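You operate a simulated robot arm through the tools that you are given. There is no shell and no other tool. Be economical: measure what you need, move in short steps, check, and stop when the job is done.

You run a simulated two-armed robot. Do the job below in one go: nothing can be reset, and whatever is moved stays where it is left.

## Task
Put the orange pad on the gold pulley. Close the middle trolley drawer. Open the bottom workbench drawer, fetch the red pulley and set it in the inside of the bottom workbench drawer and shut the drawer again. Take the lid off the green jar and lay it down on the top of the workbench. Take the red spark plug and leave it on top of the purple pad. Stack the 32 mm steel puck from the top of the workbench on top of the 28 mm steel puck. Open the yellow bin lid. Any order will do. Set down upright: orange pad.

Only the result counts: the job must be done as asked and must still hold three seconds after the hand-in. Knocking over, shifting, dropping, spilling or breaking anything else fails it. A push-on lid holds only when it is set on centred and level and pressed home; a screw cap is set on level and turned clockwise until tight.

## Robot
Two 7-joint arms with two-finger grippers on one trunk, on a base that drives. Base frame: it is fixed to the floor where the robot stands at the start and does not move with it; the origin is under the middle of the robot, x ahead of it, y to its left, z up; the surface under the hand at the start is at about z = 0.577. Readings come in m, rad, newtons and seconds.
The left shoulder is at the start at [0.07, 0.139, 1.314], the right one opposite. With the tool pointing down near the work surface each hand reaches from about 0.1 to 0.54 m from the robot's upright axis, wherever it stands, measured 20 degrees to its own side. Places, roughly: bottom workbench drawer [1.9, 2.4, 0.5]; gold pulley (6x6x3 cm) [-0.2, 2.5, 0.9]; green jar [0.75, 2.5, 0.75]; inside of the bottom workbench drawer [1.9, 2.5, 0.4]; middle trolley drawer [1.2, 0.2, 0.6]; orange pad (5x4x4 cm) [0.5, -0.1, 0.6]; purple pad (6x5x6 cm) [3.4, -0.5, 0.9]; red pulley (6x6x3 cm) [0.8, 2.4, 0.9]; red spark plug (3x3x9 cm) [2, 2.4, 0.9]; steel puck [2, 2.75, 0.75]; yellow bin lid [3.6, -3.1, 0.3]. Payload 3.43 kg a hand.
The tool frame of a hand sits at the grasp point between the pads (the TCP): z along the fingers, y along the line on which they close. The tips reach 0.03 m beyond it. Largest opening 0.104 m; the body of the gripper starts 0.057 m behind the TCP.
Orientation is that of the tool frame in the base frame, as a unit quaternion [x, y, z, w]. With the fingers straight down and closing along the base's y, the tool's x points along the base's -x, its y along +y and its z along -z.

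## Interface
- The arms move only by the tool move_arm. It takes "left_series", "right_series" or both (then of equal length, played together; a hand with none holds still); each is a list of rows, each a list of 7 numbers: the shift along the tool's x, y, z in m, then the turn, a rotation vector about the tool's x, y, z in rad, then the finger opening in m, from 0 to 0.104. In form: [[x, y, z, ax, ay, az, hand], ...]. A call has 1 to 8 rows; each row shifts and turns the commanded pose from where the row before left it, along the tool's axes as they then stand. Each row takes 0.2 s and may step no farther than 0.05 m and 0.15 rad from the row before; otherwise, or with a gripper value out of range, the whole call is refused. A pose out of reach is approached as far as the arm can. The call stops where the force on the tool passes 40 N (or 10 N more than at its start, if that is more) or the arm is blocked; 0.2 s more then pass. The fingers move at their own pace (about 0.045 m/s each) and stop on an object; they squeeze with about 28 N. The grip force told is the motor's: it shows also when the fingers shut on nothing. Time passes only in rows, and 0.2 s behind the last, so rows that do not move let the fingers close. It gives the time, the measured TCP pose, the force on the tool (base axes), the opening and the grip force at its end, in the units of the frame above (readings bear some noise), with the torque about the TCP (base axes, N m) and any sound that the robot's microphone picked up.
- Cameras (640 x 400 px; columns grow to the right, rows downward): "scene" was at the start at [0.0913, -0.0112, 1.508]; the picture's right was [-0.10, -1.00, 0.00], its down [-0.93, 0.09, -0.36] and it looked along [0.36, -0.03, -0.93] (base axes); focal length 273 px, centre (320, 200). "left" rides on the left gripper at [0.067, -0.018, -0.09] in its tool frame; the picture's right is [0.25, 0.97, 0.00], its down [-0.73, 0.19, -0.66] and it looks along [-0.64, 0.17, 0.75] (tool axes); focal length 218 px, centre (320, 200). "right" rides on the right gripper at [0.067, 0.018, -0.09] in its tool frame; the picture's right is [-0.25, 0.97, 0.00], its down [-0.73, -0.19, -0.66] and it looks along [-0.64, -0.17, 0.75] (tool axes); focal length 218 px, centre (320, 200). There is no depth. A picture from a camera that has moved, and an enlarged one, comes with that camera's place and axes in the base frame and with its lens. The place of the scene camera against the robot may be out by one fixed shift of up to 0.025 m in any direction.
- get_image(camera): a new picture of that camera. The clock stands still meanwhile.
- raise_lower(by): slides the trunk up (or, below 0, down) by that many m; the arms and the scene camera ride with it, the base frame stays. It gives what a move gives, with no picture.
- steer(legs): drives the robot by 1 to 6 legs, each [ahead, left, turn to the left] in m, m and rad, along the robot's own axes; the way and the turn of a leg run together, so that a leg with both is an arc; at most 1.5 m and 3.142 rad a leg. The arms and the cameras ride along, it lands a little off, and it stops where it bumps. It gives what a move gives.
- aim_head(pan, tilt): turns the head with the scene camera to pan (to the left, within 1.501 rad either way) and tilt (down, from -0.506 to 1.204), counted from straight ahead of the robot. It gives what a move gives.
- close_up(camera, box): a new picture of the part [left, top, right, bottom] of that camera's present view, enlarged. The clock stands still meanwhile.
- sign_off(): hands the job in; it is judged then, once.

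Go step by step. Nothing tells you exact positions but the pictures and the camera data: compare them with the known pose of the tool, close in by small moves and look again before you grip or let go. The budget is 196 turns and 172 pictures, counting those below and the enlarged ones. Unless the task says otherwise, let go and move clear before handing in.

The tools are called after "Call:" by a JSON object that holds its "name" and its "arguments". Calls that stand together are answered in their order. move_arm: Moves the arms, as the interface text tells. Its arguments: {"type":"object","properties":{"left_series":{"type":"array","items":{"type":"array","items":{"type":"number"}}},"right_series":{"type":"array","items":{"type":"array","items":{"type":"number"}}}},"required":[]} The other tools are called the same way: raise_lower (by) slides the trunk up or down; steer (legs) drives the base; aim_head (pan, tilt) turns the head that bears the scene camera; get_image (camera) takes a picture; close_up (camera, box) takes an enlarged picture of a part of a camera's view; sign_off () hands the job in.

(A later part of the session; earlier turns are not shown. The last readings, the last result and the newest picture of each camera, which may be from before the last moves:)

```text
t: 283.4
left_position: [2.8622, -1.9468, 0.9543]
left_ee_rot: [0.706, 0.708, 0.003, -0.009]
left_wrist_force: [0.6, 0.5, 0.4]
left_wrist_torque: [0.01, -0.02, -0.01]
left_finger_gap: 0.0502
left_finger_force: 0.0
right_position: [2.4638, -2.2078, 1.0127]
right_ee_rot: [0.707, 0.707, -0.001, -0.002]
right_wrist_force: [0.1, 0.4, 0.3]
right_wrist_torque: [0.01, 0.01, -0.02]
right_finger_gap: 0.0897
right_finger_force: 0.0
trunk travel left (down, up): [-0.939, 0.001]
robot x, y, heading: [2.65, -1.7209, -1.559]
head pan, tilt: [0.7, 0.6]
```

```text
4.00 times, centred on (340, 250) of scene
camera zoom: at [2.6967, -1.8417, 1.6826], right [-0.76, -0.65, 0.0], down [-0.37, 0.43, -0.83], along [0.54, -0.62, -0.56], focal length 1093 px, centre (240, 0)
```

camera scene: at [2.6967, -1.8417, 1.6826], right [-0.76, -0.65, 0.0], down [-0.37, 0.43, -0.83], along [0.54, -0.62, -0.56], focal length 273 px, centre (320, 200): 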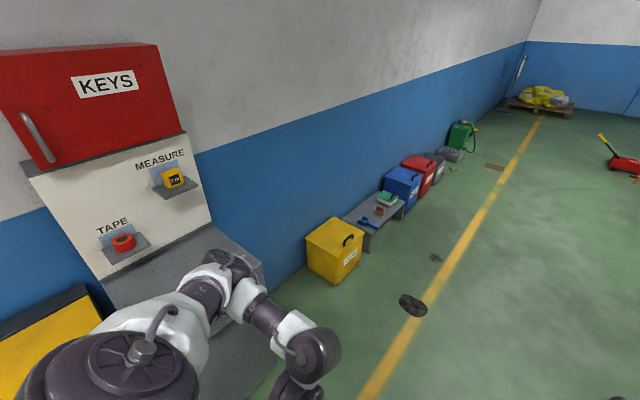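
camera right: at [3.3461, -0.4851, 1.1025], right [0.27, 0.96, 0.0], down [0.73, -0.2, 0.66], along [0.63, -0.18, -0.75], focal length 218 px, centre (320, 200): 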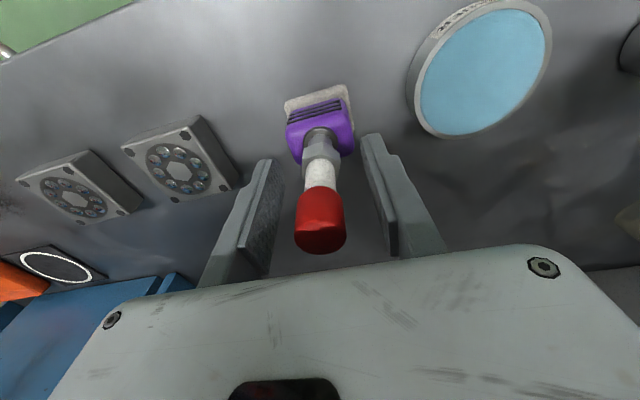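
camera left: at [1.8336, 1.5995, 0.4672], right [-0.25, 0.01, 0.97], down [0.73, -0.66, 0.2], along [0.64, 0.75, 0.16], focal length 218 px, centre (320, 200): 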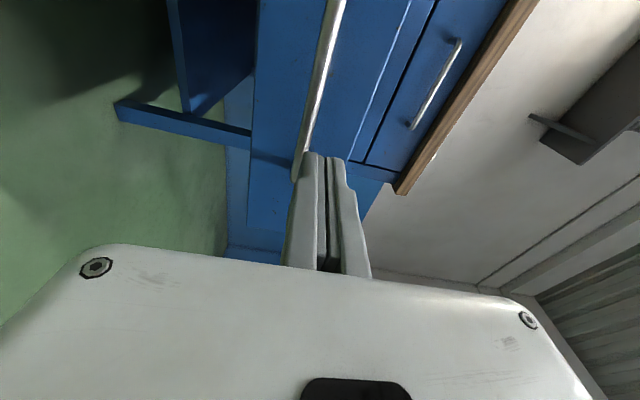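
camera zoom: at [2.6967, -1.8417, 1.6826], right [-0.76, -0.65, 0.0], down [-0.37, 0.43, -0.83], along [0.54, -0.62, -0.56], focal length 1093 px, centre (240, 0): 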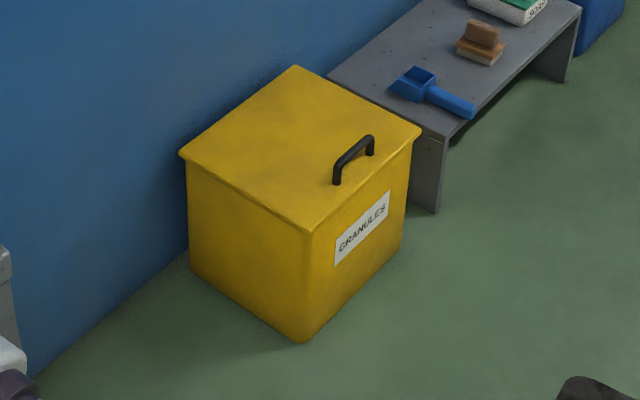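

The bin's lid hinges at the wall, with a black bar handle near the front edge at ≈(3.50,-3.09). I drive in front of it and face the wall.

Call:
{"name": "steer", "arguments": {"legs": [[1.27, 0.1, -0.012], [0, 0, 1.571]]}}

Call:
{"name": "aim_head", "arguments": {"pan": -0.1, "tilt": 0.95}}

Call:
{"name": "get_image", "arguments": {"camera": "scene"}}

```text
t: 293.6
left_position: [2.9923, -2.7781, 0.9549]
left_ee_rot: [0.008, 1.0, -0.004, -0.007]
left_wrist_force: [-0.1, 0.3, -0.2]
left_wrist_torque: [-0.02, 0.04, 0.0]
left_finger_gap: 0.0498
left_finger_force: 0.1
right_position: [3.2456, -3.1793, 1.0126]
right_ee_rot: [0.008, 1.0, -0.002, 0.001]
right_wrist_force: [-0.3, -1.0, -0.2]
right_wrist_torque: [-0.01, 0.04, -0.01]
right_finger_gap: 0.09
right_finger_force: 0.0
trunk travel left (down, up): [-0.939, 0.001]
robot x, y, heading: [2.7597, -2.9844, 0.001]
head pan, tilt: [0.7, 0.6]
```

```text
t: 294.8
left_position: [2.9929, -2.7778, 0.9544]
left_ee_rot: [0.007, 1.0, -0.004, -0.007]
left_wrist_force: [0.2, -0.4, 0.7]
left_wrist_torque: [0.02, -0.02, 0.02]
left_finger_gap: 0.0501
left_finger_force: 0.0
right_position: [3.2448, -3.1801, 1.0137]
right_ee_rot: [0.008, 1.0, -0.002, 0.0]
right_wrist_force: [0.3, 0.6, 0.4]
right_wrist_torque: [-0.01, 0.01, 0.03]
right_finger_gap: 0.09
right_finger_force: 0.0
trunk travel left (down, up): [-0.939, 0.001]
robot x, y, heading: [2.763, -2.9827, 0.005]
head pan, tilt: [-0.099, 0.949]
```

```text
41 pictures are left
camera scene: at [2.8689, -2.9962, 1.6542], right [-0.1, -1.0, 0.0], down [-0.81, 0.08, -0.58], along [0.58, -0.06, -0.81], focal length 273 px, centre (320, 200)
```

scene: 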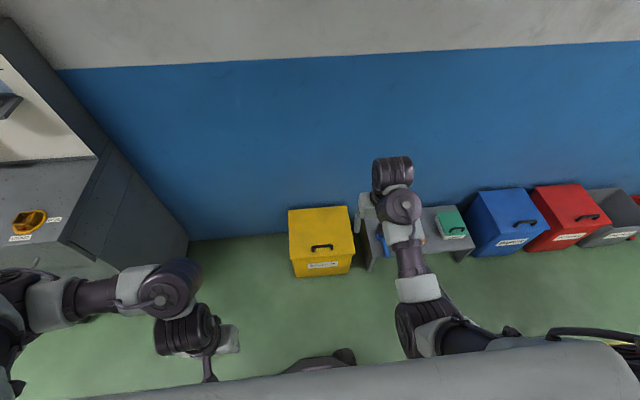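

Handle confirmed at ≈(3.506,-3.08). Lowering the trunk and turning the right hand so its fingers close across the bar.

Call:
{"name": "raise_lower", "arguments": {"by": -0.4}}

Call:
{"name": "raise_lower", "arguments": {"by": -0.04}}

Call:
{"name": "move_arm", "arguments": {"right_series": [[0, 0.02, 0, 0, 0, -0.143, 0.06], [0, 0, 0, 0, 0, -0.143, 0.06], [0, 0, 0, 0, 0, -0.143, 0.06], [0, 0, 0, 0, 0, -0.143, 0.06], [0, 0, 0, 0, 0, -0.143, 0.06], [0, 0, 0, 0, 0, -0.143, 0.06], [0, 0, 0, 0, 0, -0.143, 0.06], [0, 0, 0, 0, 0, -0.143, 0.06]]}}

Call:
{"name": "move_arm", "arguments": {"right_series": [[0, 0, 0, 0, 0, -0.143, 0.06], [0, 0, 0, 0, 0, -0.143, 0.06], [0, 0, 0, 0, 0, -0.141, 0.06], [0, 0, 0, 0, 0, 0, 0.06]]}}

Call:
{"name": "steer", "arguments": {"legs": [[0.2, 0.02, 0]]}}

Call:
{"name": "get_image", "arguments": {"camera": "right"}}

```text
t: 298.6
left_position: [2.9934, -2.7771, 0.5545]
left_ee_rot: [0.007, 1.0, -0.003, -0.007]
left_wrist_force: [-0.2, -0.7, 0.3]
left_wrist_torque: [-0.01, 0.01, -0.01]
left_finger_gap: 0.0499
left_finger_force: 0.0
right_position: [3.2458, -3.1794, 0.6127]
right_ee_rot: [0.008, 1.0, -0.001, 0.0]
right_wrist_force: [0.8, -0.3, -0.1]
right_wrist_torque: [0.01, 0.0, -0.02]
right_finger_gap: 0.0901
right_finger_force: 0.0
trunk travel left (down, up): [-0.539, 0.401]
robot x, y, heading: [2.7607, -2.9835, 0.003]
head pan, tilt: [-0.099, 0.949]
```

```text
t: 299.4
left_position: [2.9925, -2.7783, 0.514]
left_ee_rot: [0.007, 1.0, -0.003, -0.008]
left_wrist_force: [-1.3, -0.5, 0.0]
left_wrist_torque: [-0.01, 0.03, 0.04]
left_finger_gap: 0.0502
left_finger_force: 0.1
right_position: [3.2443, -3.1789, 0.5734]
right_ee_rot: [0.007, 1.0, -0.002, 0.0]
right_wrist_force: [0.0, -0.6, 0.8]
right_wrist_torque: [0.0, 0.02, 0.0]
right_finger_gap: 0.09
right_finger_force: 0.1
trunk travel left (down, up): [-0.499, 0.441]
robot x, y, heading: [2.7644, -2.9819, -0.002]
head pan, tilt: [-0.099, 0.949]
```

```text
t: 301.2
left_position: [2.9917, -2.7772, 0.5146]
left_ee_rot: [0.006, 1.0, -0.004, -0.007]
left_wrist_force: [0.6, 0.0, 0.0]
left_wrist_torque: [-0.01, 0.0, -0.01]
left_finger_gap: 0.0498
left_finger_force: 0.0
right_position: [3.246, -3.1586, 0.5726]
right_ee_rot: [-0.537, 0.844, -0.001, -0.002]
right_wrist_force: [0.3, -0.2, 0.6]
right_wrist_torque: [-0.01, 0.01, -0.01]
right_finger_gap: 0.0601
right_finger_force: 0.0
trunk travel left (down, up): [-0.499, 0.441]
robot x, y, heading: [2.7589, -2.9844, 0.002]
head pan, tilt: [-0.099, 0.949]
```

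```text
t: 302.2
left_position: [2.9931, -2.7777, 0.5145]
left_ee_rot: [0.007, 1.0, -0.004, -0.007]
left_wrist_force: [0.8, -1.1, 0.3]
left_wrist_torque: [-0.03, -0.02, -0.02]
left_finger_gap: 0.0501
left_finger_force: 0.1
right_position: [3.2455, -3.1582, 0.5724]
right_ee_rot: [-0.702, 0.713, -0.001, -0.001]
right_wrist_force: [-0.4, 0.2, -0.1]
right_wrist_torque: [0.01, 0.05, -0.03]
right_finger_gap: 0.0602
right_finger_force: 0.1
trunk travel left (down, up): [-0.499, 0.441]
robot x, y, heading: [2.7631, -2.9838, 0.0]
head pan, tilt: [-0.099, 0.949]
```

```text
t: 303.8
left_position: [3.1946, -2.7585, 0.5141]
left_ee_rot: [0.007, 1.0, -0.004, -0.008]
left_wrist_force: [-0.8, -0.3, 0.4]
left_wrist_torque: [0.0, 0.06, 0.0]
left_finger_gap: 0.05
left_finger_force: 0.0
right_position: [3.4476, -3.1397, 0.5724]
right_ee_rot: [-0.702, 0.712, -0.001, -0.002]
right_wrist_force: [0.4, 0.4, 0.5]
right_wrist_torque: [0.0, 0.03, 0.01]
right_finger_gap: 0.0599
right_finger_force: 0.1
trunk travel left (down, up): [-0.499, 0.441]
robot x, y, heading: [2.9621, -2.9629, 0.0]
head pan, tilt: [-0.099, 0.949]
```

```text
40 pictures are left
camera right: at [3.4301, -3.2054, 0.6624], right [-0.96, 0.27, 0.0], down [0.2, 0.73, 0.65], along [0.18, 0.63, -0.76], focal length 218 px, centre (320, 200)
```

right: 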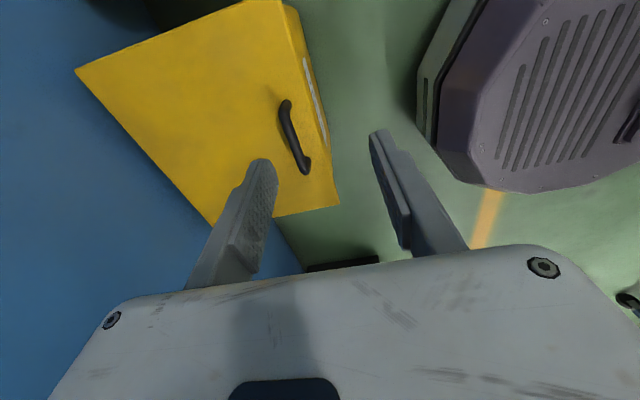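

Bar centre ≈(3.514,-3.073). Moving over it and lowering with the trunk.

Call:
{"name": "move_arm", "arguments": {"right_series": [[-0.034, -0.033, 0, 0, 0, 0, 0.06], [-0.033, -0.033, 0, 0, 0, 0, 0.06], [0, 0, 0, 0, 0, 0, 0.06]]}}

Call:
{"name": "raise_lower", "arguments": {"by": -0.14}}

Call:
{"name": "get_image", "arguments": {"camera": "right"}}

```text
t: 304.6
left_position: [3.1945, -2.7586, 0.5144]
left_ee_rot: [0.008, 1.0, -0.004, -0.008]
left_wrist_force: [-0.5, 0.2, -0.2]
left_wrist_torque: [0.0, 0.0, 0.0]
left_finger_gap: 0.0501
left_finger_force: 0.0
right_position: [3.5149, -3.0722, 0.5727]
right_ee_rot: [-0.7, 0.714, 0.0, -0.002]
right_wrist_force: [0.2, -0.7, 0.0]
right_wrist_torque: [0.0, 0.05, 0.02]
right_finger_gap: 0.0598
right_finger_force: 0.1
trunk travel left (down, up): [-0.499, 0.441]
robot x, y, heading: [2.9638, -2.9669, -0.004]
head pan, tilt: [-0.099, 0.949]
```

```text
t: 306.3
left_position: [3.1945, -2.7586, 0.3753]
left_ee_rot: [0.006, 1.0, -0.004, -0.007]
left_wrist_force: [-0.7, 0.0, -0.1]
left_wrist_torque: [0.0, -0.01, 0.02]
left_finger_gap: 0.0501
left_finger_force: 0.1
right_position: [3.5141, -3.072, 0.4328]
right_ee_rot: [-0.702, 0.712, -0.001, -0.002]
right_wrist_force: [-0.6, 0.0, 0.1]
right_wrist_torque: [-0.02, 0.01, 0.02]
right_finger_gap: 0.0599
right_finger_force: 0.1
trunk travel left (down, up): [-0.359, 0.581]
robot x, y, heading: [2.9588, -2.9604, -0.003]
head pan, tilt: [-0.099, 0.949]
```

```text
39 pictures are left
camera right: at [3.497, -3.139, 0.5233], right [-0.96, 0.27, 0.0], down [0.2, 0.73, 0.65], along [0.18, 0.63, -0.76], focal length 218 px, centre (320, 200)
```

right: 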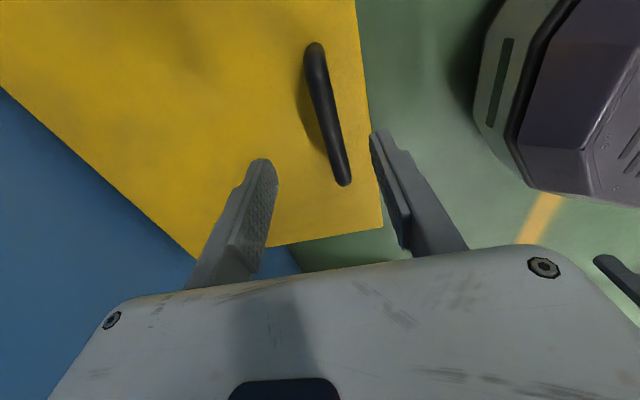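

Call:
{"name": "move_arm", "arguments": {"right_series": [[0.005, 0.005, 0, 0, 0, 0, 0.06], [0, 0, 0, 0, 0, 0, 0.06]]}}

Call:
{"name": "raise_lower", "arguments": {"by": -0.08}}

Call:
{"name": "get_image", "arguments": {"camera": "right"}}

```text
t: 306.9
left_position: [3.1938, -2.7578, 0.3759]
left_ee_rot: [0.007, 1.0, -0.003, -0.008]
left_wrist_force: [0.4, -0.6, 0.4]
left_wrist_torque: [0.01, -0.01, 0.02]
left_finger_gap: 0.05
left_finger_force: 0.1
right_position: [3.5106, -3.0778, 0.4337]
right_ee_rot: [-0.701, 0.713, -0.001, -0.002]
right_wrist_force: [-0.2, 0.0, -0.6]
right_wrist_torque: [0.01, 0.01, 0.03]
right_finger_gap: 0.0598
right_finger_force: 0.0
trunk travel left (down, up): [-0.359, 0.581]
robot x, y, heading: [2.9614, -2.9625, 0.001]
head pan, tilt: [-0.099, 0.949]
```

```text
t: 308.1
left_position: [3.1933, -2.758, 0.2949]
left_ee_rot: [0.007, 1.0, -0.004, -0.009]
left_wrist_force: [1.0, 0.1, -0.7]
left_wrist_torque: [0.0, -0.03, 0.0]
left_finger_gap: 0.05
left_finger_force: 0.1
right_position: [3.5101, -3.0782, 0.3551]
right_ee_rot: [-0.701, 0.713, -0.001, -0.002]
right_wrist_force: [-0.4, -0.3, 0.6]
right_wrist_torque: [0.03, -0.02, -0.01]
right_finger_gap: 0.06
right_finger_force: 0.0
trunk travel left (down, up): [-0.279, 0.661]
robot x, y, heading: [2.9632, -2.965, -0.009]
head pan, tilt: [-0.099, 0.949]
```

```text
38 pictures are left
camera right: at [3.4922, -3.1446, 0.4439], right [-0.96, 0.27, 0.0], down [0.2, 0.73, 0.65], along [0.18, 0.63, -0.76], focal length 218 px, centre (320, 200)
```

right: 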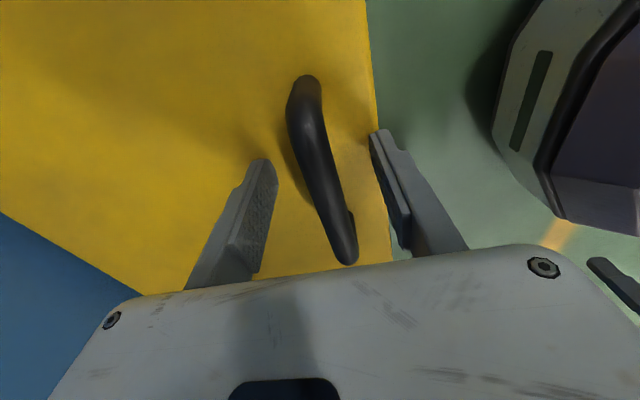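

Bar is centred between the fingers. Lowering 8 mm and gripping.

Call:
{"name": "raise_lower", "arguments": {"by": -0.008}}

Call:
{"name": "move_arm", "arguments": {"right_series": [[0, 0, 0, 0, 0, 0, 0.0], [0, 0, 0, 0, 0, 0, 0.0], [0, 0, 0, 0, 0, 0, 0.0], [0, 0, 0, 0, 0, 0, 0.0], [0, 0, 0, 0, 0, 0, 0.0]]}}

```text
t: 308.6
left_position: [3.1937, -2.7579, 0.2874]
left_ee_rot: [0.007, 1.0, -0.005, -0.008]
left_wrist_force: [0.6, 0.3, 0.5]
left_wrist_torque: [0.01, 0.01, 0.01]
left_finger_gap: 0.0497
left_finger_force: 0.1
right_position: [3.5102, -3.0778, 0.3479]
right_ee_rot: [-0.701, 0.713, -0.001, -0.002]
right_wrist_force: [-3.2, -1.1, 11.1]
right_wrist_torque: [0.08, 0.45, 0.1]
right_finger_gap: 0.0594
right_finger_force: 0.1
trunk travel left (down, up): [-0.271, 0.669]
robot x, y, heading: [2.9643, -2.963, 0.0]
head pan, tilt: [-0.099, 0.949]
```

```text
t: 309.8
left_position: [3.1937, -2.7592, 0.2867]
left_ee_rot: [0.008, 1.0, -0.004, -0.008]
left_wrist_force: [-0.5, 0.0, -0.1]
left_wrist_torque: [0.0, -0.01, 0.02]
left_finger_gap: 0.0498
left_finger_force: 0.0
right_position: [3.5076, -3.0783, 0.3458]
right_ee_rot: [-0.702, 0.712, 0.0, -0.004]
right_wrist_force: [-36.5, 0.9, 2.2]
right_wrist_torque: [0.23, -0.32, 0.8]
right_finger_gap: 0.0154
right_finger_force: 45.3
trunk travel left (down, up): [-0.271, 0.669]
robot x, y, heading: [2.9615, -2.9637, -0.006]
head pan, tilt: [-0.099, 0.949]
```

Gripped firmly. Easing the sideways load, then lifting the lid along its arc: alternating trunk rises and forward moves.

Call:
{"name": "move_arm", "arguments": {"right_series": [[0, 0.003, 0, 0, 0, 0, 0.0], [0, 0, 0, 0, 0, 0, 0.0]]}}

Call:
{"name": "raise_lower", "arguments": {"by": 0.03}}

Call:
{"name": "move_arm", "arguments": {"right_series": [[0, -0.007, 0, 0, 0, 0, 0.0], [0, 0, 0, 0, 0, 0, 0.0]]}}

Call:
{"name": "raise_lower", "arguments": {"by": 0.035}}

Call:
{"name": "move_arm", "arguments": {"right_series": [[0, -0.011, 0, 0, 0, 0, 0.0], [0, 0, 0, 0, 0, 0, 0.0]]}}

Call:
{"name": "get_image", "arguments": {"camera": "scene"}}

```text
t: 310.4
left_position: [3.1938, -2.7587, 0.288]
left_ee_rot: [0.007, 1.0, -0.005, -0.008]
left_wrist_force: [-0.7, 0.1, 0.3]
left_wrist_torque: [-0.03, -0.02, -0.01]
left_finger_gap: 0.0501
left_finger_force: 0.0
right_position: [3.5064, -3.0791, 0.3459]
right_ee_rot: [-0.702, 0.712, -0.001, -0.001]
right_wrist_force: [-18.0, 1.6, 3.1]
right_wrist_torque: [-0.86, -0.26, 0.8]
right_finger_gap: 0.0155
right_finger_force: 45.2
trunk travel left (down, up): [-0.271, 0.669]
robot x, y, heading: [2.9621, -2.9633, -0.002]
head pan, tilt: [-0.099, 0.949]
```

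```text
t: 311.0
left_position: [3.1955, -2.7589, 0.3117]
left_ee_rot: [0.007, 1.0, -0.005, -0.009]
left_wrist_force: [0.7, -0.2, -0.2]
left_wrist_torque: [0.05, -0.02, 0.02]
left_finger_gap: 0.0501
left_finger_force: 0.1
right_position: [3.5148, -3.0779, 0.3727]
right_ee_rot: [-0.701, 0.713, -0.006, 0.007]
right_wrist_force: [13.8, -0.5, -4.6]
right_wrist_torque: [0.63, 0.1, 0.76]
right_finger_gap: 0.0156
right_finger_force: 44.6
trunk travel left (down, up): [-0.296, 0.644]
robot x, y, heading: [2.9657, -2.966, 0.001]
head pan, tilt: [-0.099, 0.949]
stopped: the force on the tool passed its limit at 47 N (the readings are from after the stop); the commanded pose is now the measured one
```

```text
t: 311.6
left_position: [3.1925, -2.7582, 0.3118]
left_ee_rot: [0.008, 1.0, -0.005, -0.008]
left_wrist_force: [-0.4, -0.7, -0.2]
left_wrist_torque: [0.0, 0.0, -0.02]
left_finger_gap: 0.0502
left_finger_force: 0.0
right_position: [3.5133, -3.0781, 0.3698]
right_ee_rot: [-0.702, 0.712, -0.001, 0.0]
right_wrist_force: [-12.0, 1.0, 1.6]
right_wrist_torque: [-0.05, -0.16, 0.63]
right_finger_gap: 0.0157
right_finger_force: 45.0
trunk travel left (down, up): [-0.296, 0.644]
robot x, y, heading: [2.964, -2.96, -0.0]
head pan, tilt: [-0.099, 0.949]
stopped in row 2 (right hand): the force on the tool passed its limit at 43 N (the readings are from after the stop); the commanded pose is now the measured one
```

```text
t: 312.1
left_position: [3.1939, -2.7581, 0.3314]
left_ee_rot: [0.007, 1.0, -0.005, -0.008]
left_wrist_force: [0.2, -0.3, 0.3]
left_wrist_torque: [-0.01, 0.02, 0.01]
left_finger_gap: 0.0498
left_finger_force: 0.0
right_position: [3.5229, -3.0781, 0.3914]
right_ee_rot: [-0.702, 0.712, -0.005, 0.009]
right_wrist_force: [14.3, -1.5, -4.5]
right_wrist_torque: [0.68, 0.02, 0.66]
right_finger_gap: 0.0155
right_finger_force: 45.5
trunk travel left (down, up): [-0.317, 0.623]
robot x, y, heading: [2.961, -2.9657, 0.006]
head pan, tilt: [-0.099, 0.949]
stopped: the force on the tool passed its limit at 49 N (the readings are from after the stop); the commanded pose is now the measured one
```

```text
t: 312.5
left_position: [3.1935, -2.7584, 0.333]
left_ee_rot: [0.008, 1.0, -0.004, -0.009]
left_wrist_force: [0.1, 0.2, 0.6]
left_wrist_torque: [-0.01, -0.03, 0.03]
left_finger_gap: 0.0501
left_finger_force: 0.1
right_position: [3.5198, -3.0774, 0.3886]
right_ee_rot: [-0.702, 0.712, 0.002, -0.004]
right_wrist_force: [-17.6, -0.7, 4.8]
right_wrist_torque: [-0.09, -0.2, 0.45]
right_finger_gap: 0.0156
right_finger_force: 44.6
trunk travel left (down, up): [-0.317, 0.623]
robot x, y, heading: [2.9618, -2.961, -0.002]
head pan, tilt: [-0.099, 0.949]
stopped in row 2 (right hand): the force on the tool passed its limit at 52 N (the readings are from after the stop); the commanded pose is now the measured one
```

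```text
37 pictures are left
camera scene: at [3.0687, -2.9765, 1.0321], right [-0.1, -0.99, 0.0], down [-0.81, 0.08, -0.58], along [0.58, -0.06, -0.81], focal length 273 px, centre (320, 200)
```

scene: 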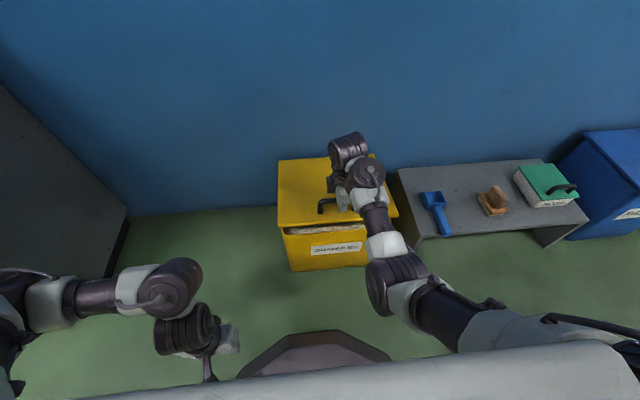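

The lid is rising (~10°) but the alternating loads are rough. I release to re-grip with the arm folded lower, so the arm alone can trace the arc smoothly, and see whether the lid holds by itself.

Call:
{"name": "move_arm", "arguments": {"right_series": [[0, 0, 0, 0, 0, 0, 0.05], [0, 0, 0, 0, 0, 0, 0.06], [0, 0, 0, 0, 0, 0, 0.06]]}}

Call:
{"name": "raise_lower", "arguments": {"by": 0.14}}

Call:
{"name": "get_image", "arguments": {"camera": "right"}}

```text
t: 313.3
left_position: [3.1929, -2.759, 0.3314]
left_ee_rot: [0.007, 1.0, -0.005, -0.008]
left_wrist_force: [0.5, -0.4, -0.5]
left_wrist_torque: [0.0, 0.0, -0.01]
left_finger_gap: 0.0499
left_finger_force: 0.0
right_position: [3.5234, -3.0782, 0.3908]
right_ee_rot: [-0.702, 0.712, 0.001, -0.002]
right_wrist_force: [0.0, -0.4, 0.2]
right_wrist_torque: [0.02, -0.02, 0.0]
right_finger_gap: 0.0598
right_finger_force: 0.0
trunk travel left (down, up): [-0.317, 0.623]
robot x, y, heading: [2.9612, -2.9641, -0.002]
head pan, tilt: [-0.099, 0.949]
```

```text
t: 315.0
left_position: [3.1934, -2.7581, 0.4732]
left_ee_rot: [0.007, 1.0, -0.005, -0.008]
left_wrist_force: [0.4, -0.3, 0.1]
left_wrist_torque: [0.0, -0.04, -0.02]
left_finger_gap: 0.0499
left_finger_force: 0.1
right_position: [3.5223, -3.0781, 0.5293]
right_ee_rot: [-0.702, 0.712, 0.0, -0.001]
right_wrist_force: [0.2, -0.4, 0.7]
right_wrist_torque: [0.01, -0.02, 0.0]
right_finger_gap: 0.06
right_finger_force: 0.1
trunk travel left (down, up): [-0.457, 0.483]
robot x, y, heading: [2.9645, -2.9643, -0.001]
head pan, tilt: [-0.099, 0.949]
```

```text
36 pictures are left
camera right: at [3.5055, -3.1446, 0.6199], right [-0.96, 0.27, 0.0], down [0.2, 0.73, 0.65], along [0.17, 0.63, -0.76], focal length 218 px, centre (320, 200)
```

right: 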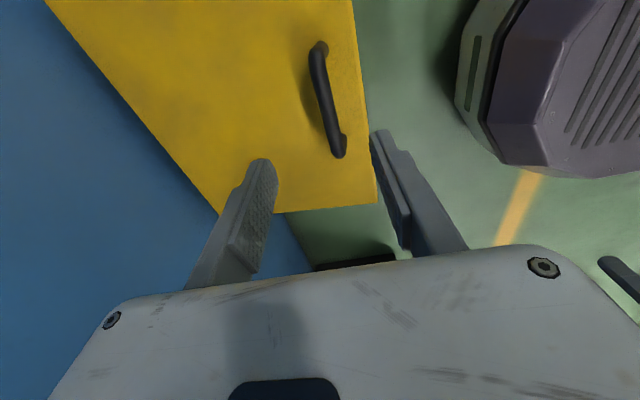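

The lid stays where it's left, good. I bring the base 10 cm nearer with the hand staying above the bar, then lower the arm to re-grip.

Call:
{"name": "move_arm", "arguments": {"right_series": [[0, 0.035, 0, 0, 0, 0, 0.06], [0, 0.035, 0, 0, 0, 0, 0.06], [0, 0.033, 0, 0, 0, 0, 0.06], [0, 0, 0, 0, 0, 0, 0.06]]}}

Call:
{"name": "steer", "arguments": {"legs": [[0.1, 0, 0]]}}

Call:
{"name": "move_arm", "arguments": {"right_series": [[0, 0, 0.03, 0, 0, 0, 0.06], [0, 0, 0.03, 0, 0, 0, 0.06], [0, 0, 0.03, 0, 0, 0, 0.06], [0, 0, 0, 0, 0, 0, 0.06]]}}

Call:
{"name": "get_image", "arguments": {"camera": "right"}}

```text
t: 316.0
left_position: [3.1933, -2.7587, 0.472]
left_ee_rot: [0.006, 1.0, -0.004, -0.009]
left_wrist_force: [-0.5, -0.6, -0.3]
left_wrist_torque: [-0.01, 0.01, 0.0]
left_finger_gap: 0.0502
left_finger_force: 0.0
right_position: [3.4157, -3.0794, 0.5221]
right_ee_rot: [-0.701, 0.713, 0.0, -0.001]
right_wrist_force: [-0.2, 0.7, 0.3]
right_wrist_torque: [-0.01, 0.0, -0.02]
right_finger_gap: 0.06
right_finger_force: 0.0
right hand out of reach, approached as far as the arm can: row 3
trunk travel left (down, up): [-0.457, 0.483]
robot x, y, heading: [2.9653, -2.9622, -0.003]
head pan, tilt: [-0.099, 0.949]
```

```text
t: 317.2
left_position: [3.2954, -2.7585, 0.4728]
left_ee_rot: [0.007, 1.0, -0.003, -0.009]
left_wrist_force: [-0.2, 0.2, -0.3]
left_wrist_torque: [0.03, 0.02, 0.02]
left_finger_gap: 0.0499
left_finger_force: 0.1
right_position: [3.5174, -3.079, 0.5222]
right_ee_rot: [-0.702, 0.713, 0.001, -0.001]
right_wrist_force: [0.2, -0.8, 0.3]
right_wrist_torque: [-0.03, 0.02, -0.03]
right_finger_gap: 0.06
right_finger_force: 0.0
trunk travel left (down, up): [-0.457, 0.483]
robot x, y, heading: [3.0649, -2.9622, -0.003]
head pan, tilt: [-0.099, 0.949]
```

```text
t: 318.2
left_position: [3.2949, -2.759, 0.4711]
left_ee_rot: [0.008, 1.0, -0.004, -0.01]
left_wrist_force: [0.5, 0.6, 0.2]
left_wrist_torque: [-0.02, 0.0, 0.04]
left_finger_gap: 0.05
left_finger_force: 0.0
right_position: [3.5152, -3.0791, 0.4309]
right_ee_rot: [-0.701, 0.713, 0.0, -0.002]
right_wrist_force: [0.3, 0.1, 0.5]
right_wrist_torque: [0.0, 0.01, 0.01]
right_finger_gap: 0.06
right_finger_force: 0.1
trunk travel left (down, up): [-0.457, 0.483]
robot x, y, heading: [3.0631, -2.9624, -0.003]
head pan, tilt: [-0.099, 0.949]
```

```text
35 pictures are left
camera right: at [3.4975, -3.1466, 0.5215], right [-0.96, 0.27, 0.0], down [0.2, 0.73, 0.66], along [0.17, 0.63, -0.76], focal length 218 px, centre (320, 200)
```

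right: 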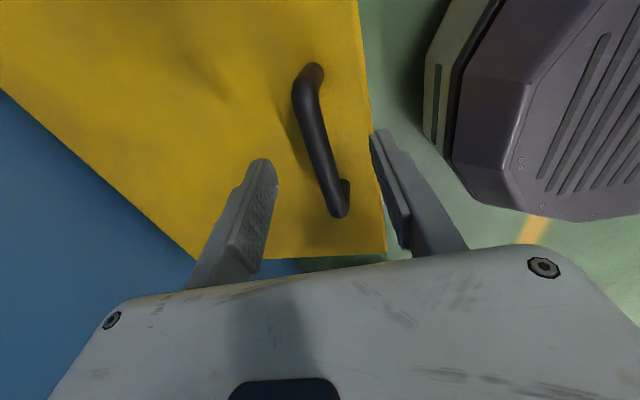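

Lowering to the bar, gripping, then tracing the arc.

Call:
{"name": "move_arm", "arguments": {"right_series": [[0, 0, 0.02, 0, 0, 0, 0.06], [0, 0, 0.018, 0, 0, 0, 0.06], [0, 0, 0, 0, 0, 0, 0.0], [0, 0, 0, 0, 0, 0, 0.0], [0, 0, 0, 0, 0, 0, 0.0], [0, 0, 0, 0, 0, 0, 0.0]]}}

Call:
{"name": "move_arm", "arguments": {"right_series": [[0, -0.0044, -0.0108, 0, 0, 0, 0.0], [0, -0.0044, -0.0108, 0, 0, 0, 0.0], [0, -0.0044, -0.0108, 0, 0, 0, 0.0], [0, -0.0044, -0.0108, 0, 0, 0, 0.0], [0, -0.0061, -0.0098, 0, 0, 0, 0.0], [0, -0.0061, -0.0098, 0, 0, 0, 0.0], [0, -0.0061, -0.0098, 0, 0, 0, 0.0], [0, -0.0061, -0.0098, 0, 0, 0, 0.0]]}}

Call:
{"name": "get_image", "arguments": {"camera": "scene"}}

```text
t: 319.6
left_position: [3.2929, -2.759, 0.4722]
left_ee_rot: [0.007, 1.0, -0.004, -0.008]
left_wrist_force: [-0.4, -0.1, 0.4]
left_wrist_torque: [-0.02, -0.01, 0.0]
left_finger_gap: 0.0501
left_finger_force: 0.0
right_position: [3.5152, -3.0816, 0.393]
right_ee_rot: [-0.702, 0.712, 0.001, -0.003]
right_wrist_force: [-10.6, -1.1, 0.0]
right_wrist_torque: [0.05, 0.17, 0.59]
right_finger_gap: 0.0159
right_finger_force: 39.5
trunk travel left (down, up): [-0.457, 0.483]
robot x, y, heading: [3.0588, -2.9625, -0.002]
head pan, tilt: [-0.099, 0.949]
```

```text
t: 321.4
left_position: [3.2947, -2.7585, 0.4732]
left_ee_rot: [0.008, 1.0, -0.004, -0.008]
left_wrist_force: [-0.1, 1.2, -0.1]
left_wrist_torque: [-0.01, 0.06, 0.02]
left_finger_gap: 0.05
left_finger_force: 0.0
right_position: [3.5594, -3.0814, 0.4766]
right_ee_rot: [-0.701, 0.713, 0.0, 0.0]
right_wrist_force: [0.2, -1.3, -4.4]
right_wrist_torque: [-0.32, 0.05, 0.47]
right_finger_gap: 0.0154
right_finger_force: 45.0
trunk travel left (down, up): [-0.457, 0.483]
robot x, y, heading: [3.0622, -2.9614, 0.003]
head pan, tilt: [-0.099, 0.949]
```

```text
34 pictures are left
camera scene: at [3.171, -2.9769, 1.1716], right [-0.1, -0.99, 0.0], down [-0.81, 0.08, -0.58], along [0.58, -0.06, -0.81], focal length 273 px, centre (320, 200)
```

scene: 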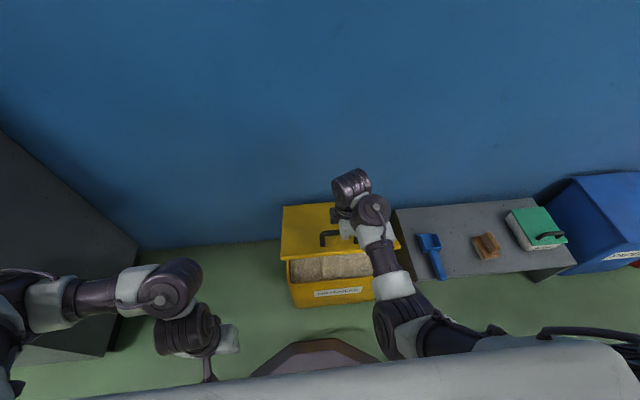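

Smooth; lid at ~30°. Continuing to ~50°.

Call:
{"name": "move_arm", "arguments": {"right_series": [[0, -0.0078, -0.0087, 0, 0, 0, 0.0], [0, -0.0078, -0.0087, 0, 0, 0, 0.0], [0, -0.0078, -0.0087, 0, 0, 0, 0.0], [0, -0.0078, -0.0087, 0, 0, 0, 0.0], [0, -0.0092, -0.0072, 0, 0, 0, 0.0], [0, -0.0092, -0.0072, 0, 0, 0, 0.0], [0, -0.0092, -0.0072, 0, 0, 0, 0.0], [0, -0.0092, -0.0072, 0, 0, 0, 0.0]]}}

Call:
{"name": "get_image", "arguments": {"camera": "scene"}}

```text
t: 323.2
left_position: [3.2952, -2.7588, 0.4725]
left_ee_rot: [0.009, 1.0, -0.004, -0.009]
left_wrist_force: [0.2, 0.5, -0.1]
left_wrist_torque: [0.0, -0.01, 0.0]
left_finger_gap: 0.0499
left_finger_force: 0.0
right_position: [3.6271, -3.0803, 0.5383]
right_ee_rot: [-0.702, 0.712, 0.0, -0.002]
right_wrist_force: [4.1, 9.2, -10.2]
right_wrist_torque: [-0.4, 0.06, 0.18]
right_finger_gap: 0.0156
right_finger_force: 44.9
trunk travel left (down, up): [-0.457, 0.483]
robot x, y, heading: [3.0633, -2.962, 0.005]
head pan, tilt: [-0.099, 0.949]
```

```text
33 pictures are left
camera scene: at [3.1718, -2.9761, 1.1715], right [-0.1, -0.99, 0.0], down [-0.81, 0.08, -0.58], along [0.58, -0.06, -0.81], focal length 273 px, centre (320, 200)
```

scene: 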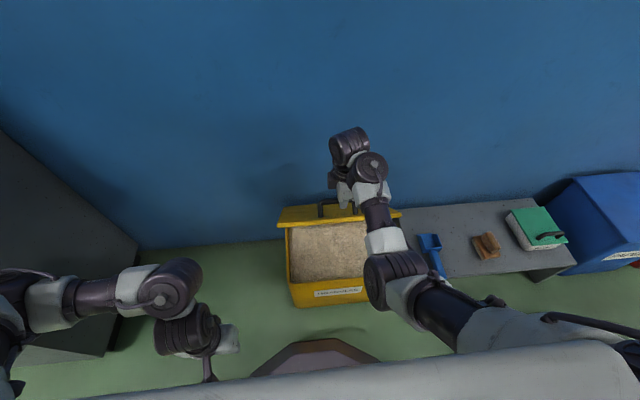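

About 50° and the bin is open wide. Going on toward 65°.

Call:
{"name": "move_arm", "arguments": {"right_series": [[0, -0.0102, -0.0055, 0, 0, 0, 0.0], [0, -0.0102, -0.0055, 0, 0, 0, 0.0], [0, -0.0102, -0.0055, 0, 0, 0, 0.0], [0, -0.0102, -0.0055, 0, 0, 0, 0.0], [0, -0.011, -0.004, 0, 0, 0, 0.0], [0, -0.011, -0.004, 0, 0, 0, 0.0]]}}

Call:
{"name": "get_image", "arguments": {"camera": "scene"}}

```text
t: 324.6
left_position: [3.2944, -2.7574, 0.4717]
left_ee_rot: [0.008, 1.0, -0.003, -0.01]
left_wrist_force: [-0.2, 0.3, 0.2]
left_wrist_torque: [-0.01, -0.01, 0.03]
left_finger_gap: 0.0501
left_finger_force: 0.0
right_position: [3.6897, -3.08, 0.568]
right_ee_rot: [-0.702, 0.712, 0.0, -0.003]
right_wrist_force: [2.1, 17.7, -14.3]
right_wrist_torque: [-0.03, 0.04, 0.11]
right_finger_gap: 0.0155
right_finger_force: 44.1
trunk travel left (down, up): [-0.457, 0.483]
robot x, y, heading: [3.0657, -2.9651, -0.002]
head pan, tilt: [-0.099, 0.949]
```

```text
32 pictures are left
camera scene: at [3.1722, -2.9753, 1.1715], right [-0.1, -0.99, 0.0], down [-0.81, 0.08, -0.58], along [0.58, -0.06, -0.81], focal length 273 px, centre (320, 200)
```

scene: 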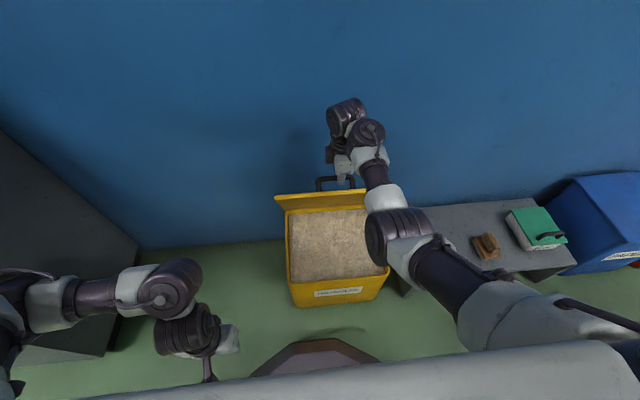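

~65° now. Four more small rows toward 75°.

Call:
{"name": "move_arm", "arguments": {"right_series": [[0, -0.0113, -0.003, 0, 0, 0, 0.0], [0, -0.0113, -0.003, 0, 0, 0, 0.0], [0, -0.0113, -0.002, 0, 0, 0, 0.0], [0, -0.0113, -0.002, 0, 0, 0, 0.0], [0, -0.0115, -0.001, 0, 0, 0, 0.0], [0, -0.0115, 0.0, 0, 0, 0, 0.0]]}}

Call:
{"name": "get_image", "arguments": {"camera": "scene"}}

```text
t: 326.1
left_position: [3.2915, -2.7591, 0.4739]
left_ee_rot: [0.008, 1.0, -0.004, -0.007]
left_wrist_force: [-0.1, -0.3, -0.4]
left_wrist_torque: [-0.01, 0.02, -0.02]
left_finger_gap: 0.0502
left_finger_force: 0.0
right_position: [3.7497, -3.0824, 0.5791]
right_ee_rot: [-0.703, 0.711, 0.006, -0.003]
right_wrist_force: [-15.5, 0.2, 7.8]
right_wrist_torque: [-0.25, -2.07, 0.31]
right_finger_gap: 0.0153
right_finger_force: 44.6
trunk travel left (down, up): [-0.457, 0.483]
robot x, y, heading: [3.0595, -2.9643, -0.002]
head pan, tilt: [-0.099, 0.949]
stopped in row 6 (right hand): the force on the tool passed its limit at 44 N (the readings are from after the stop); the commanded pose is now the measured one
```

```text
31 pictures are left
camera scene: at [3.1662, -2.9769, 1.1725], right [-0.1, -0.99, 0.0], down [-0.81, 0.08, -0.58], along [0.58, -0.06, -0.81], focal length 273 px, centre (320, 200)
```

scene: 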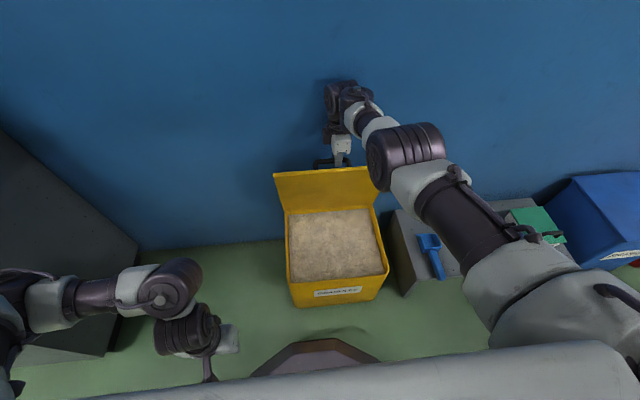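

Lid is at roughly 78°, hand near the wall. Opening only slightly so as not to push the lid, and lifting away with the trunk.

Call:
{"name": "move_arm", "arguments": {"right_series": [[0, 0, 0, 0, 0, 0, 0.026], [0, 0, 0, 0, 0, 0, 0.028], [0, 0, 0, 0, 0, 0, 0.028]]}}

Call:
{"name": "raise_lower", "arguments": {"by": 0.1}}

Call:
{"name": "get_image", "arguments": {"camera": "scene"}}

```text
t: 326.9
left_position: [3.2923, -2.7592, 0.4734]
left_ee_rot: [0.009, 1.0, -0.005, -0.007]
left_wrist_force: [-0.1, -1.2, -0.2]
left_wrist_torque: [0.04, 0.02, -0.01]
left_finger_gap: 0.0501
left_finger_force: 0.1
right_position: [3.7494, -3.0836, 0.5793]
right_ee_rot: [-0.703, 0.711, 0.006, -0.003]
right_wrist_force: [-19.5, 1.8, 8.2]
right_wrist_torque: [0.03, -2.66, 0.55]
right_finger_gap: 0.028
right_finger_force: 0.1
trunk travel left (down, up): [-0.457, 0.483]
robot x, y, heading: [3.0628, -2.9643, -0.005]
head pan, tilt: [-0.099, 0.949]
```

```text
t: 327.4
left_position: [3.2939, -2.7588, 0.4988]
left_ee_rot: [0.009, 1.0, -0.004, -0.008]
left_wrist_force: [0.3, 0.2, -0.2]
left_wrist_torque: [0.02, -0.03, 0.0]
left_finger_gap: 0.0499
left_finger_force: 0.1
right_position: [3.7456, -3.0839, 0.5984]
right_ee_rot: [-0.703, 0.712, 0.009, -0.009]
right_wrist_force: [-0.3, 0.4, 0.2]
right_wrist_torque: [0.0, -0.02, -0.01]
right_finger_gap: 0.0282
right_finger_force: 0.0
trunk travel left (down, up): [-0.482, 0.458]
robot x, y, heading: [3.0624, -2.9625, -0.0]
head pan, tilt: [-0.099, 0.949]
stopped: the force on the tool passed its limit at 44 N (the readings are from after the stop); the commanded pose is now the measured one
```

```text
30 pictures are left
camera scene: at [3.1687, -2.9769, 1.1977], right [-0.1, -0.99, 0.0], down [-0.81, 0.08, -0.58], along [0.58, -0.06, -0.81], focal length 273 px, centre (320, 200)
```

scene: 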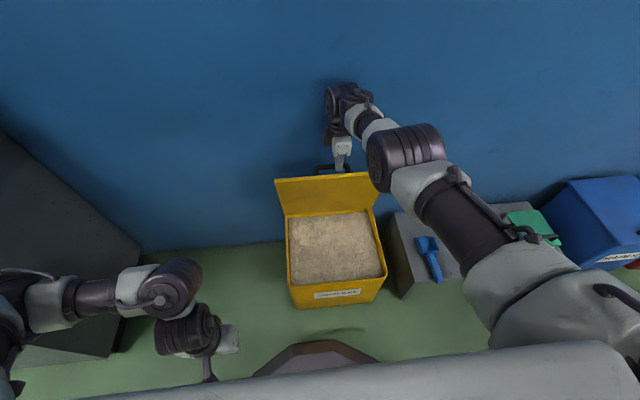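

Call:
{"name": "raise_lower", "arguments": {"by": 0.05}}

Call:
{"name": "get_image", "arguments": {"camera": "scene"}}

```text
t: 328.4
left_position: [3.2921, -2.759, 0.5474]
left_ee_rot: [0.008, 1.0, -0.004, -0.009]
left_wrist_force: [-0.1, 0.4, -0.4]
left_wrist_torque: [-0.01, 0.02, -0.02]
left_finger_gap: 0.0501
left_finger_force: 0.0
right_position: [3.7473, -3.0838, 0.6474]
right_ee_rot: [-0.702, 0.712, 0.01, -0.009]
right_wrist_force: [-1.0, 0.2, 0.8]
right_wrist_torque: [-0.02, -0.04, 0.03]
right_finger_gap: 0.028
right_finger_force: 0.2
trunk travel left (down, up): [-0.532, 0.408]
robot x, y, heading: [3.0586, -2.9601, -0.002]
head pan, tilt: [-0.099, 0.949]
```

```text
29 pictures are left
camera scene: at [3.1698, -2.9769, 1.247], right [-0.1, -0.99, 0.0], down [-0.81, 0.08, -0.58], along [0.58, -0.06, -0.81], focal length 273 px, centre (320, 200)
```

scene: 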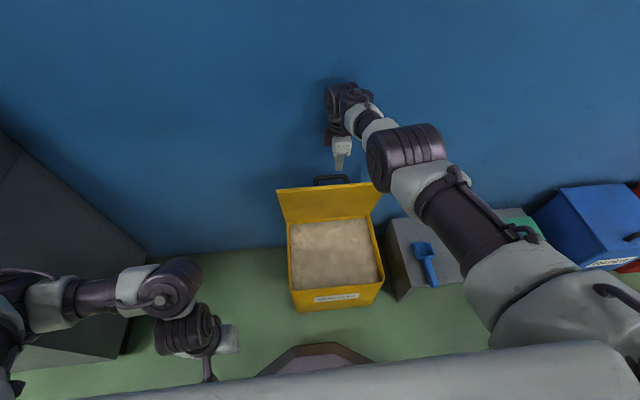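

Fingers are free and the lid stays open. Rising further and backing away.

Call:
{"name": "raise_lower", "arguments": {"by": 0.12}}

Call:
{"name": "steer", "arguments": {"legs": [[-0.5, 0, 0]]}}

Call:
{"name": "aim_head", "arguments": {"pan": -0.1, "tilt": 0.7}}

Call:
{"name": "close_up", "arguments": {"camera": "scene", "box": [240, 120, 400, 280]}}

```text
t: 329.9
left_position: [3.2935, -2.7587, 0.6672]
left_ee_rot: [0.009, 1.0, -0.004, -0.009]
left_wrist_force: [0.6, -0.7, 0.3]
left_wrist_torque: [-0.01, 0.0, 0.01]
left_finger_gap: 0.0498
left_finger_force: 0.1
right_position: [3.748, -3.0831, 0.7681]
right_ee_rot: [-0.702, 0.712, 0.01, -0.009]
right_wrist_force: [0.3, -0.3, -0.2]
right_wrist_torque: [0.06, -0.07, 0.02]
right_finger_gap: 0.0279
right_finger_force: 0.0
trunk travel left (down, up): [-0.652, 0.288]
robot x, y, heading: [3.0607, -2.9661, 0.0]
head pan, tilt: [-0.099, 0.949]
```

```text
t: 332.8
left_position: [2.7921, -2.758, 0.6685]
left_ee_rot: [0.003, 1.0, -0.004, -0.008]
left_wrist_force: [-0.5, 0.1, -0.3]
left_wrist_torque: [0.02, 0.04, 0.0]
left_finger_gap: 0.0501
left_finger_force: 0.1
right_position: [3.2495, -3.078, 0.7676]
right_ee_rot: [-0.706, 0.708, 0.01, -0.008]
right_wrist_force: [0.0, 0.4, 0.0]
right_wrist_torque: [-0.01, -0.06, 0.02]
right_finger_gap: 0.0279
right_finger_force: 0.0
trunk travel left (down, up): [-0.652, 0.288]
robot x, y, heading: [2.5596, -2.9647, 0.004]
head pan, tilt: [-0.099, 0.949]
```

```text
t: 333.6
left_position: [2.7922, -2.7584, 0.6678]
left_ee_rot: [0.004, 1.0, -0.004, -0.009]
left_wrist_force: [0.1, 1.1, 0.1]
left_wrist_torque: [0.04, -0.02, -0.03]
left_finger_gap: 0.0503
left_finger_force: 0.2
right_position: [3.2484, -3.0791, 0.7672]
right_ee_rot: [-0.706, 0.709, 0.01, -0.009]
right_wrist_force: [0.3, 0.3, -0.3]
right_wrist_torque: [-0.01, -0.02, 0.02]
right_finger_gap: 0.0281
right_finger_force: 0.1
trunk travel left (down, up): [-0.652, 0.288]
robot x, y, heading: [2.5597, -2.9609, 0.01]
head pan, tilt: [-0.099, 0.7]
```

```text
2.50 times, centred on (320, 200) of scene
camera zoom: at [2.682, -2.9777, 1.3867], right [-0.09, -1.0, 0.0], down [-0.64, 0.06, -0.76], along [0.76, -0.07, -0.64], focal length 683 px, centre (320, 200)
```

zoom: 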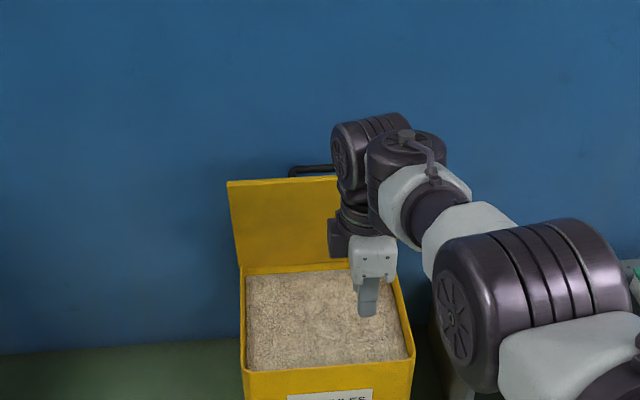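

Lid holds at ~78°. For safety I give it one more gentle push toward its stop from the front with closed fingers.

Call:
{"name": "move_arm", "arguments": {"right_series": [[0, 0.04, 0, 0, 0, 0, 0.0], [0, 0.04, 0, 0, 0, 0, 0.0], [0, 0.03, 0, 0, 0, 0, 0.0], [0, 0, 0, 0, 0, 0, 0.0]]}}

Call:
{"name": "steer", "arguments": {"legs": [[0.49, 0, 0]]}}

Call:
{"name": "raise_lower", "arguments": {"by": -0.16}}

Call:
{"name": "get_image", "arguments": {"camera": "right"}}

```text
t: 334.6
left_position: [2.7922, -2.7576, 0.6678]
left_ee_rot: [0.004, 1.0, -0.004, -0.008]
left_wrist_force: [0.4, 0.8, -0.1]
left_wrist_torque: [0.04, -0.01, -0.01]
left_finger_gap: 0.0503
left_finger_force: 0.0
right_position: [3.1382, -3.0772, 0.7696]
right_ee_rot: [-0.705, 0.709, 0.01, -0.009]
right_wrist_force: [0.3, 0.3, -0.4]
right_wrist_torque: [-0.03, 0.0, 0.01]
right_finger_gap: 0.0
right_finger_force: 27.6
trunk travel left (down, up): [-0.652, 0.288]
robot x, y, heading: [2.5614, -2.9612, 0.004]
head pan, tilt: [-0.099, 0.7]
```

```text
t: 337.5
left_position: [3.282, -2.7538, 0.6678]
left_ee_rot: [0.002, 1.0, -0.004, -0.009]
left_wrist_force: [0.5, -1.1, -0.4]
left_wrist_torque: [0.0, 0.01, -0.02]
left_finger_gap: 0.05
left_finger_force: 0.1
right_position: [3.6296, -3.0724, 0.7695]
right_ee_rot: [-0.706, 0.708, 0.01, -0.009]
right_wrist_force: [0.0, 0.3, -0.9]
right_wrist_torque: [0.01, 0.0, -0.01]
right_finger_gap: 0.0002
right_finger_force: 28.0
trunk travel left (down, up): [-0.652, 0.288]
robot x, y, heading: [3.0519, -2.963, 0.004]
head pan, tilt: [-0.099, 0.7]
```

```text
t: 339.3
left_position: [3.2819, -2.7528, 0.5082]
left_ee_rot: [0.003, 1.0, -0.004, -0.008]
left_wrist_force: [1.3, 0.9, 0.2]
left_wrist_torque: [0.0, -0.03, -0.02]
left_finger_gap: 0.0501
left_finger_force: 0.1
right_position: [3.629, -3.0725, 0.6095]
right_ee_rot: [-0.706, 0.708, 0.01, -0.009]
right_wrist_force: [-0.7, 0.2, -0.6]
right_wrist_torque: [0.0, 0.04, -0.03]
right_finger_gap: 0.0
right_finger_force: 28.1
trunk travel left (down, up): [-0.492, 0.448]
robot x, y, heading: [3.0506, -2.9592, 0.009]
head pan, tilt: [-0.099, 0.7]
```

```text
27 pictures are left
camera right: at [3.6139, -3.1388, 0.7002], right [-0.97, 0.26, 0.03], down [0.21, 0.73, 0.65], along [0.15, 0.64, -0.76], focal length 218 px, centre (320, 200)
```

right: 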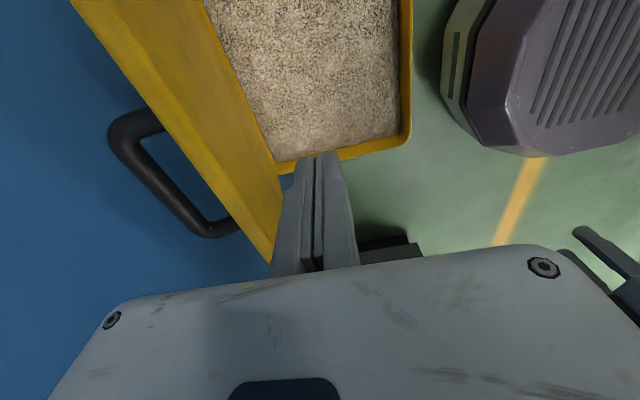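

Fingers are in front of the lid's inner face. Pushing gently toward the wall.

Call:
{"name": "move_arm", "arguments": {"right_series": [[0, -0.02, 0, 0, 0, 0, 0.0], [0, -0.02, 0, 0, 0, 0, 0.0], [0, -0.02, 0, 0, 0, 0, 0.0], [0, -0.02, 0, 0, 0, 0, 0.0], [0, -0.015, 0, 0, 0, 0, 0.0], [0, -0.012, 0, 0, 0, 0, 0.0], [0, -0.01, 0, 0, 0, 0, 0.0]]}}

Call:
{"name": "get_image", "arguments": {"camera": "right"}}

```text
t: 340.6
left_position: [3.2787, -2.7537, 0.5088]
left_ee_rot: [0.003, 1.0, -0.006, -0.007]
left_wrist_force: [-0.5, -0.1, -0.2]
left_wrist_torque: [0.01, 0.01, -0.02]
left_finger_gap: 0.05
left_finger_force: 0.0
right_position: [3.7298, -3.0737, 0.6153]
right_ee_rot: [-0.706, 0.708, 0.008, -0.009]
right_wrist_force: [-11.3, -1.1, 21.8]
right_wrist_torque: [-0.03, 0.04, 0.04]
right_finger_gap: 0.0
right_finger_force: 27.5
trunk travel left (down, up): [-0.492, 0.448]
robot x, y, heading: [3.0483, -2.9646, 0.004]
head pan, tilt: [-0.099, 0.7]
stopped in row 6 (right hand): the force on the tool passed its limit at 46 N (the readings are from after the stop); the commanded pose is now the measured one
```

```text
26 pictures are left
camera right: at [3.7149, -3.1399, 0.706], right [-0.97, 0.26, 0.02], down [0.21, 0.73, 0.65], along [0.15, 0.63, -0.76], focal length 218 px, centre (320, 200)
```

right: 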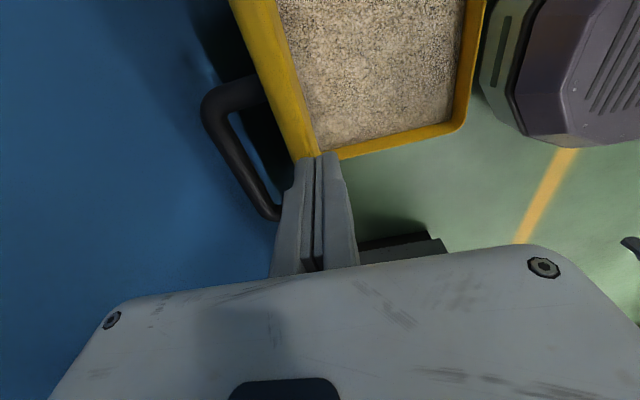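

Lid is now practically vertical, at its stop. Backing the hand off, raising and leaving.

Call:
{"name": "move_arm", "arguments": {"right_series": [[0, 0.03, 0, 0, 0, 0, 0.0], [0, 0.03, 0, 0, 0, 0, 0.0], [0, 0.03, 0, 0, 0, 0, 0.0]]}}

Call:
{"name": "steer", "arguments": {"legs": [[-0.5, 0, 0]]}}

Call:
{"name": "close_up", "arguments": {"camera": "scene", "box": [240, 120, 400, 280]}}

```text
t: 341.4
left_position: [3.2818, -2.7543, 0.5074]
left_ee_rot: [0.003, 1.0, -0.004, -0.008]
left_wrist_force: [0.2, -1.0, 0.9]
left_wrist_torque: [0.0, 0.01, 0.02]
left_finger_gap: 0.05
left_finger_force: 0.0
right_position: [3.639, -3.0737, 0.6135]
right_ee_rot: [-0.707, 0.707, 0.011, -0.009]
right_wrist_force: [-0.1, 0.1, 0.6]
right_wrist_torque: [0.01, -0.02, 0.02]
right_finger_gap: 0.0
right_finger_force: 28.3
trunk travel left (down, up): [-0.492, 0.448]
robot x, y, heading: [3.0535, -2.963, 0.003]
head pan, tilt: [-0.099, 0.7]
```

```text
t: 344.4
left_position: [2.7793, -2.7574, 0.5079]
left_ee_rot: [0.001, 1.0, -0.005, -0.007]
left_wrist_force: [0.5, -0.5, -0.1]
left_wrist_torque: [0.03, 0.03, 0.02]
left_finger_gap: 0.0498
left_finger_force: 0.0
right_position: [3.1392, -3.0759, 0.6106]
right_ee_rot: [-0.707, 0.707, 0.012, -0.009]
right_wrist_force: [0.4, 0.0, 0.3]
right_wrist_torque: [0.01, 0.02, 0.02]
right_finger_gap: 0.0001
right_finger_force: 28.0
trunk travel left (down, up): [-0.492, 0.448]
robot x, y, heading: [2.5526, -2.9663, 0.008]
head pan, tilt: [-0.099, 0.7]
```

```text
2.50 times, centred on (320, 200) of scene
camera zoom: at [2.6703, -2.978, 1.2269], right [-0.09, -1.0, 0.0], down [-0.64, 0.06, -0.77], along [0.76, -0.07, -0.64], focal length 683 px, centre (320, 200)
```

zoom: 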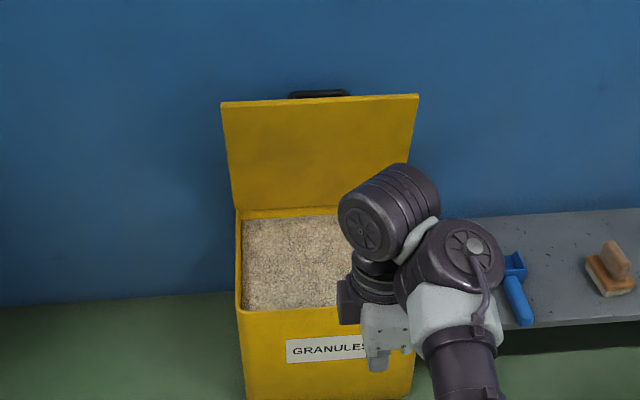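

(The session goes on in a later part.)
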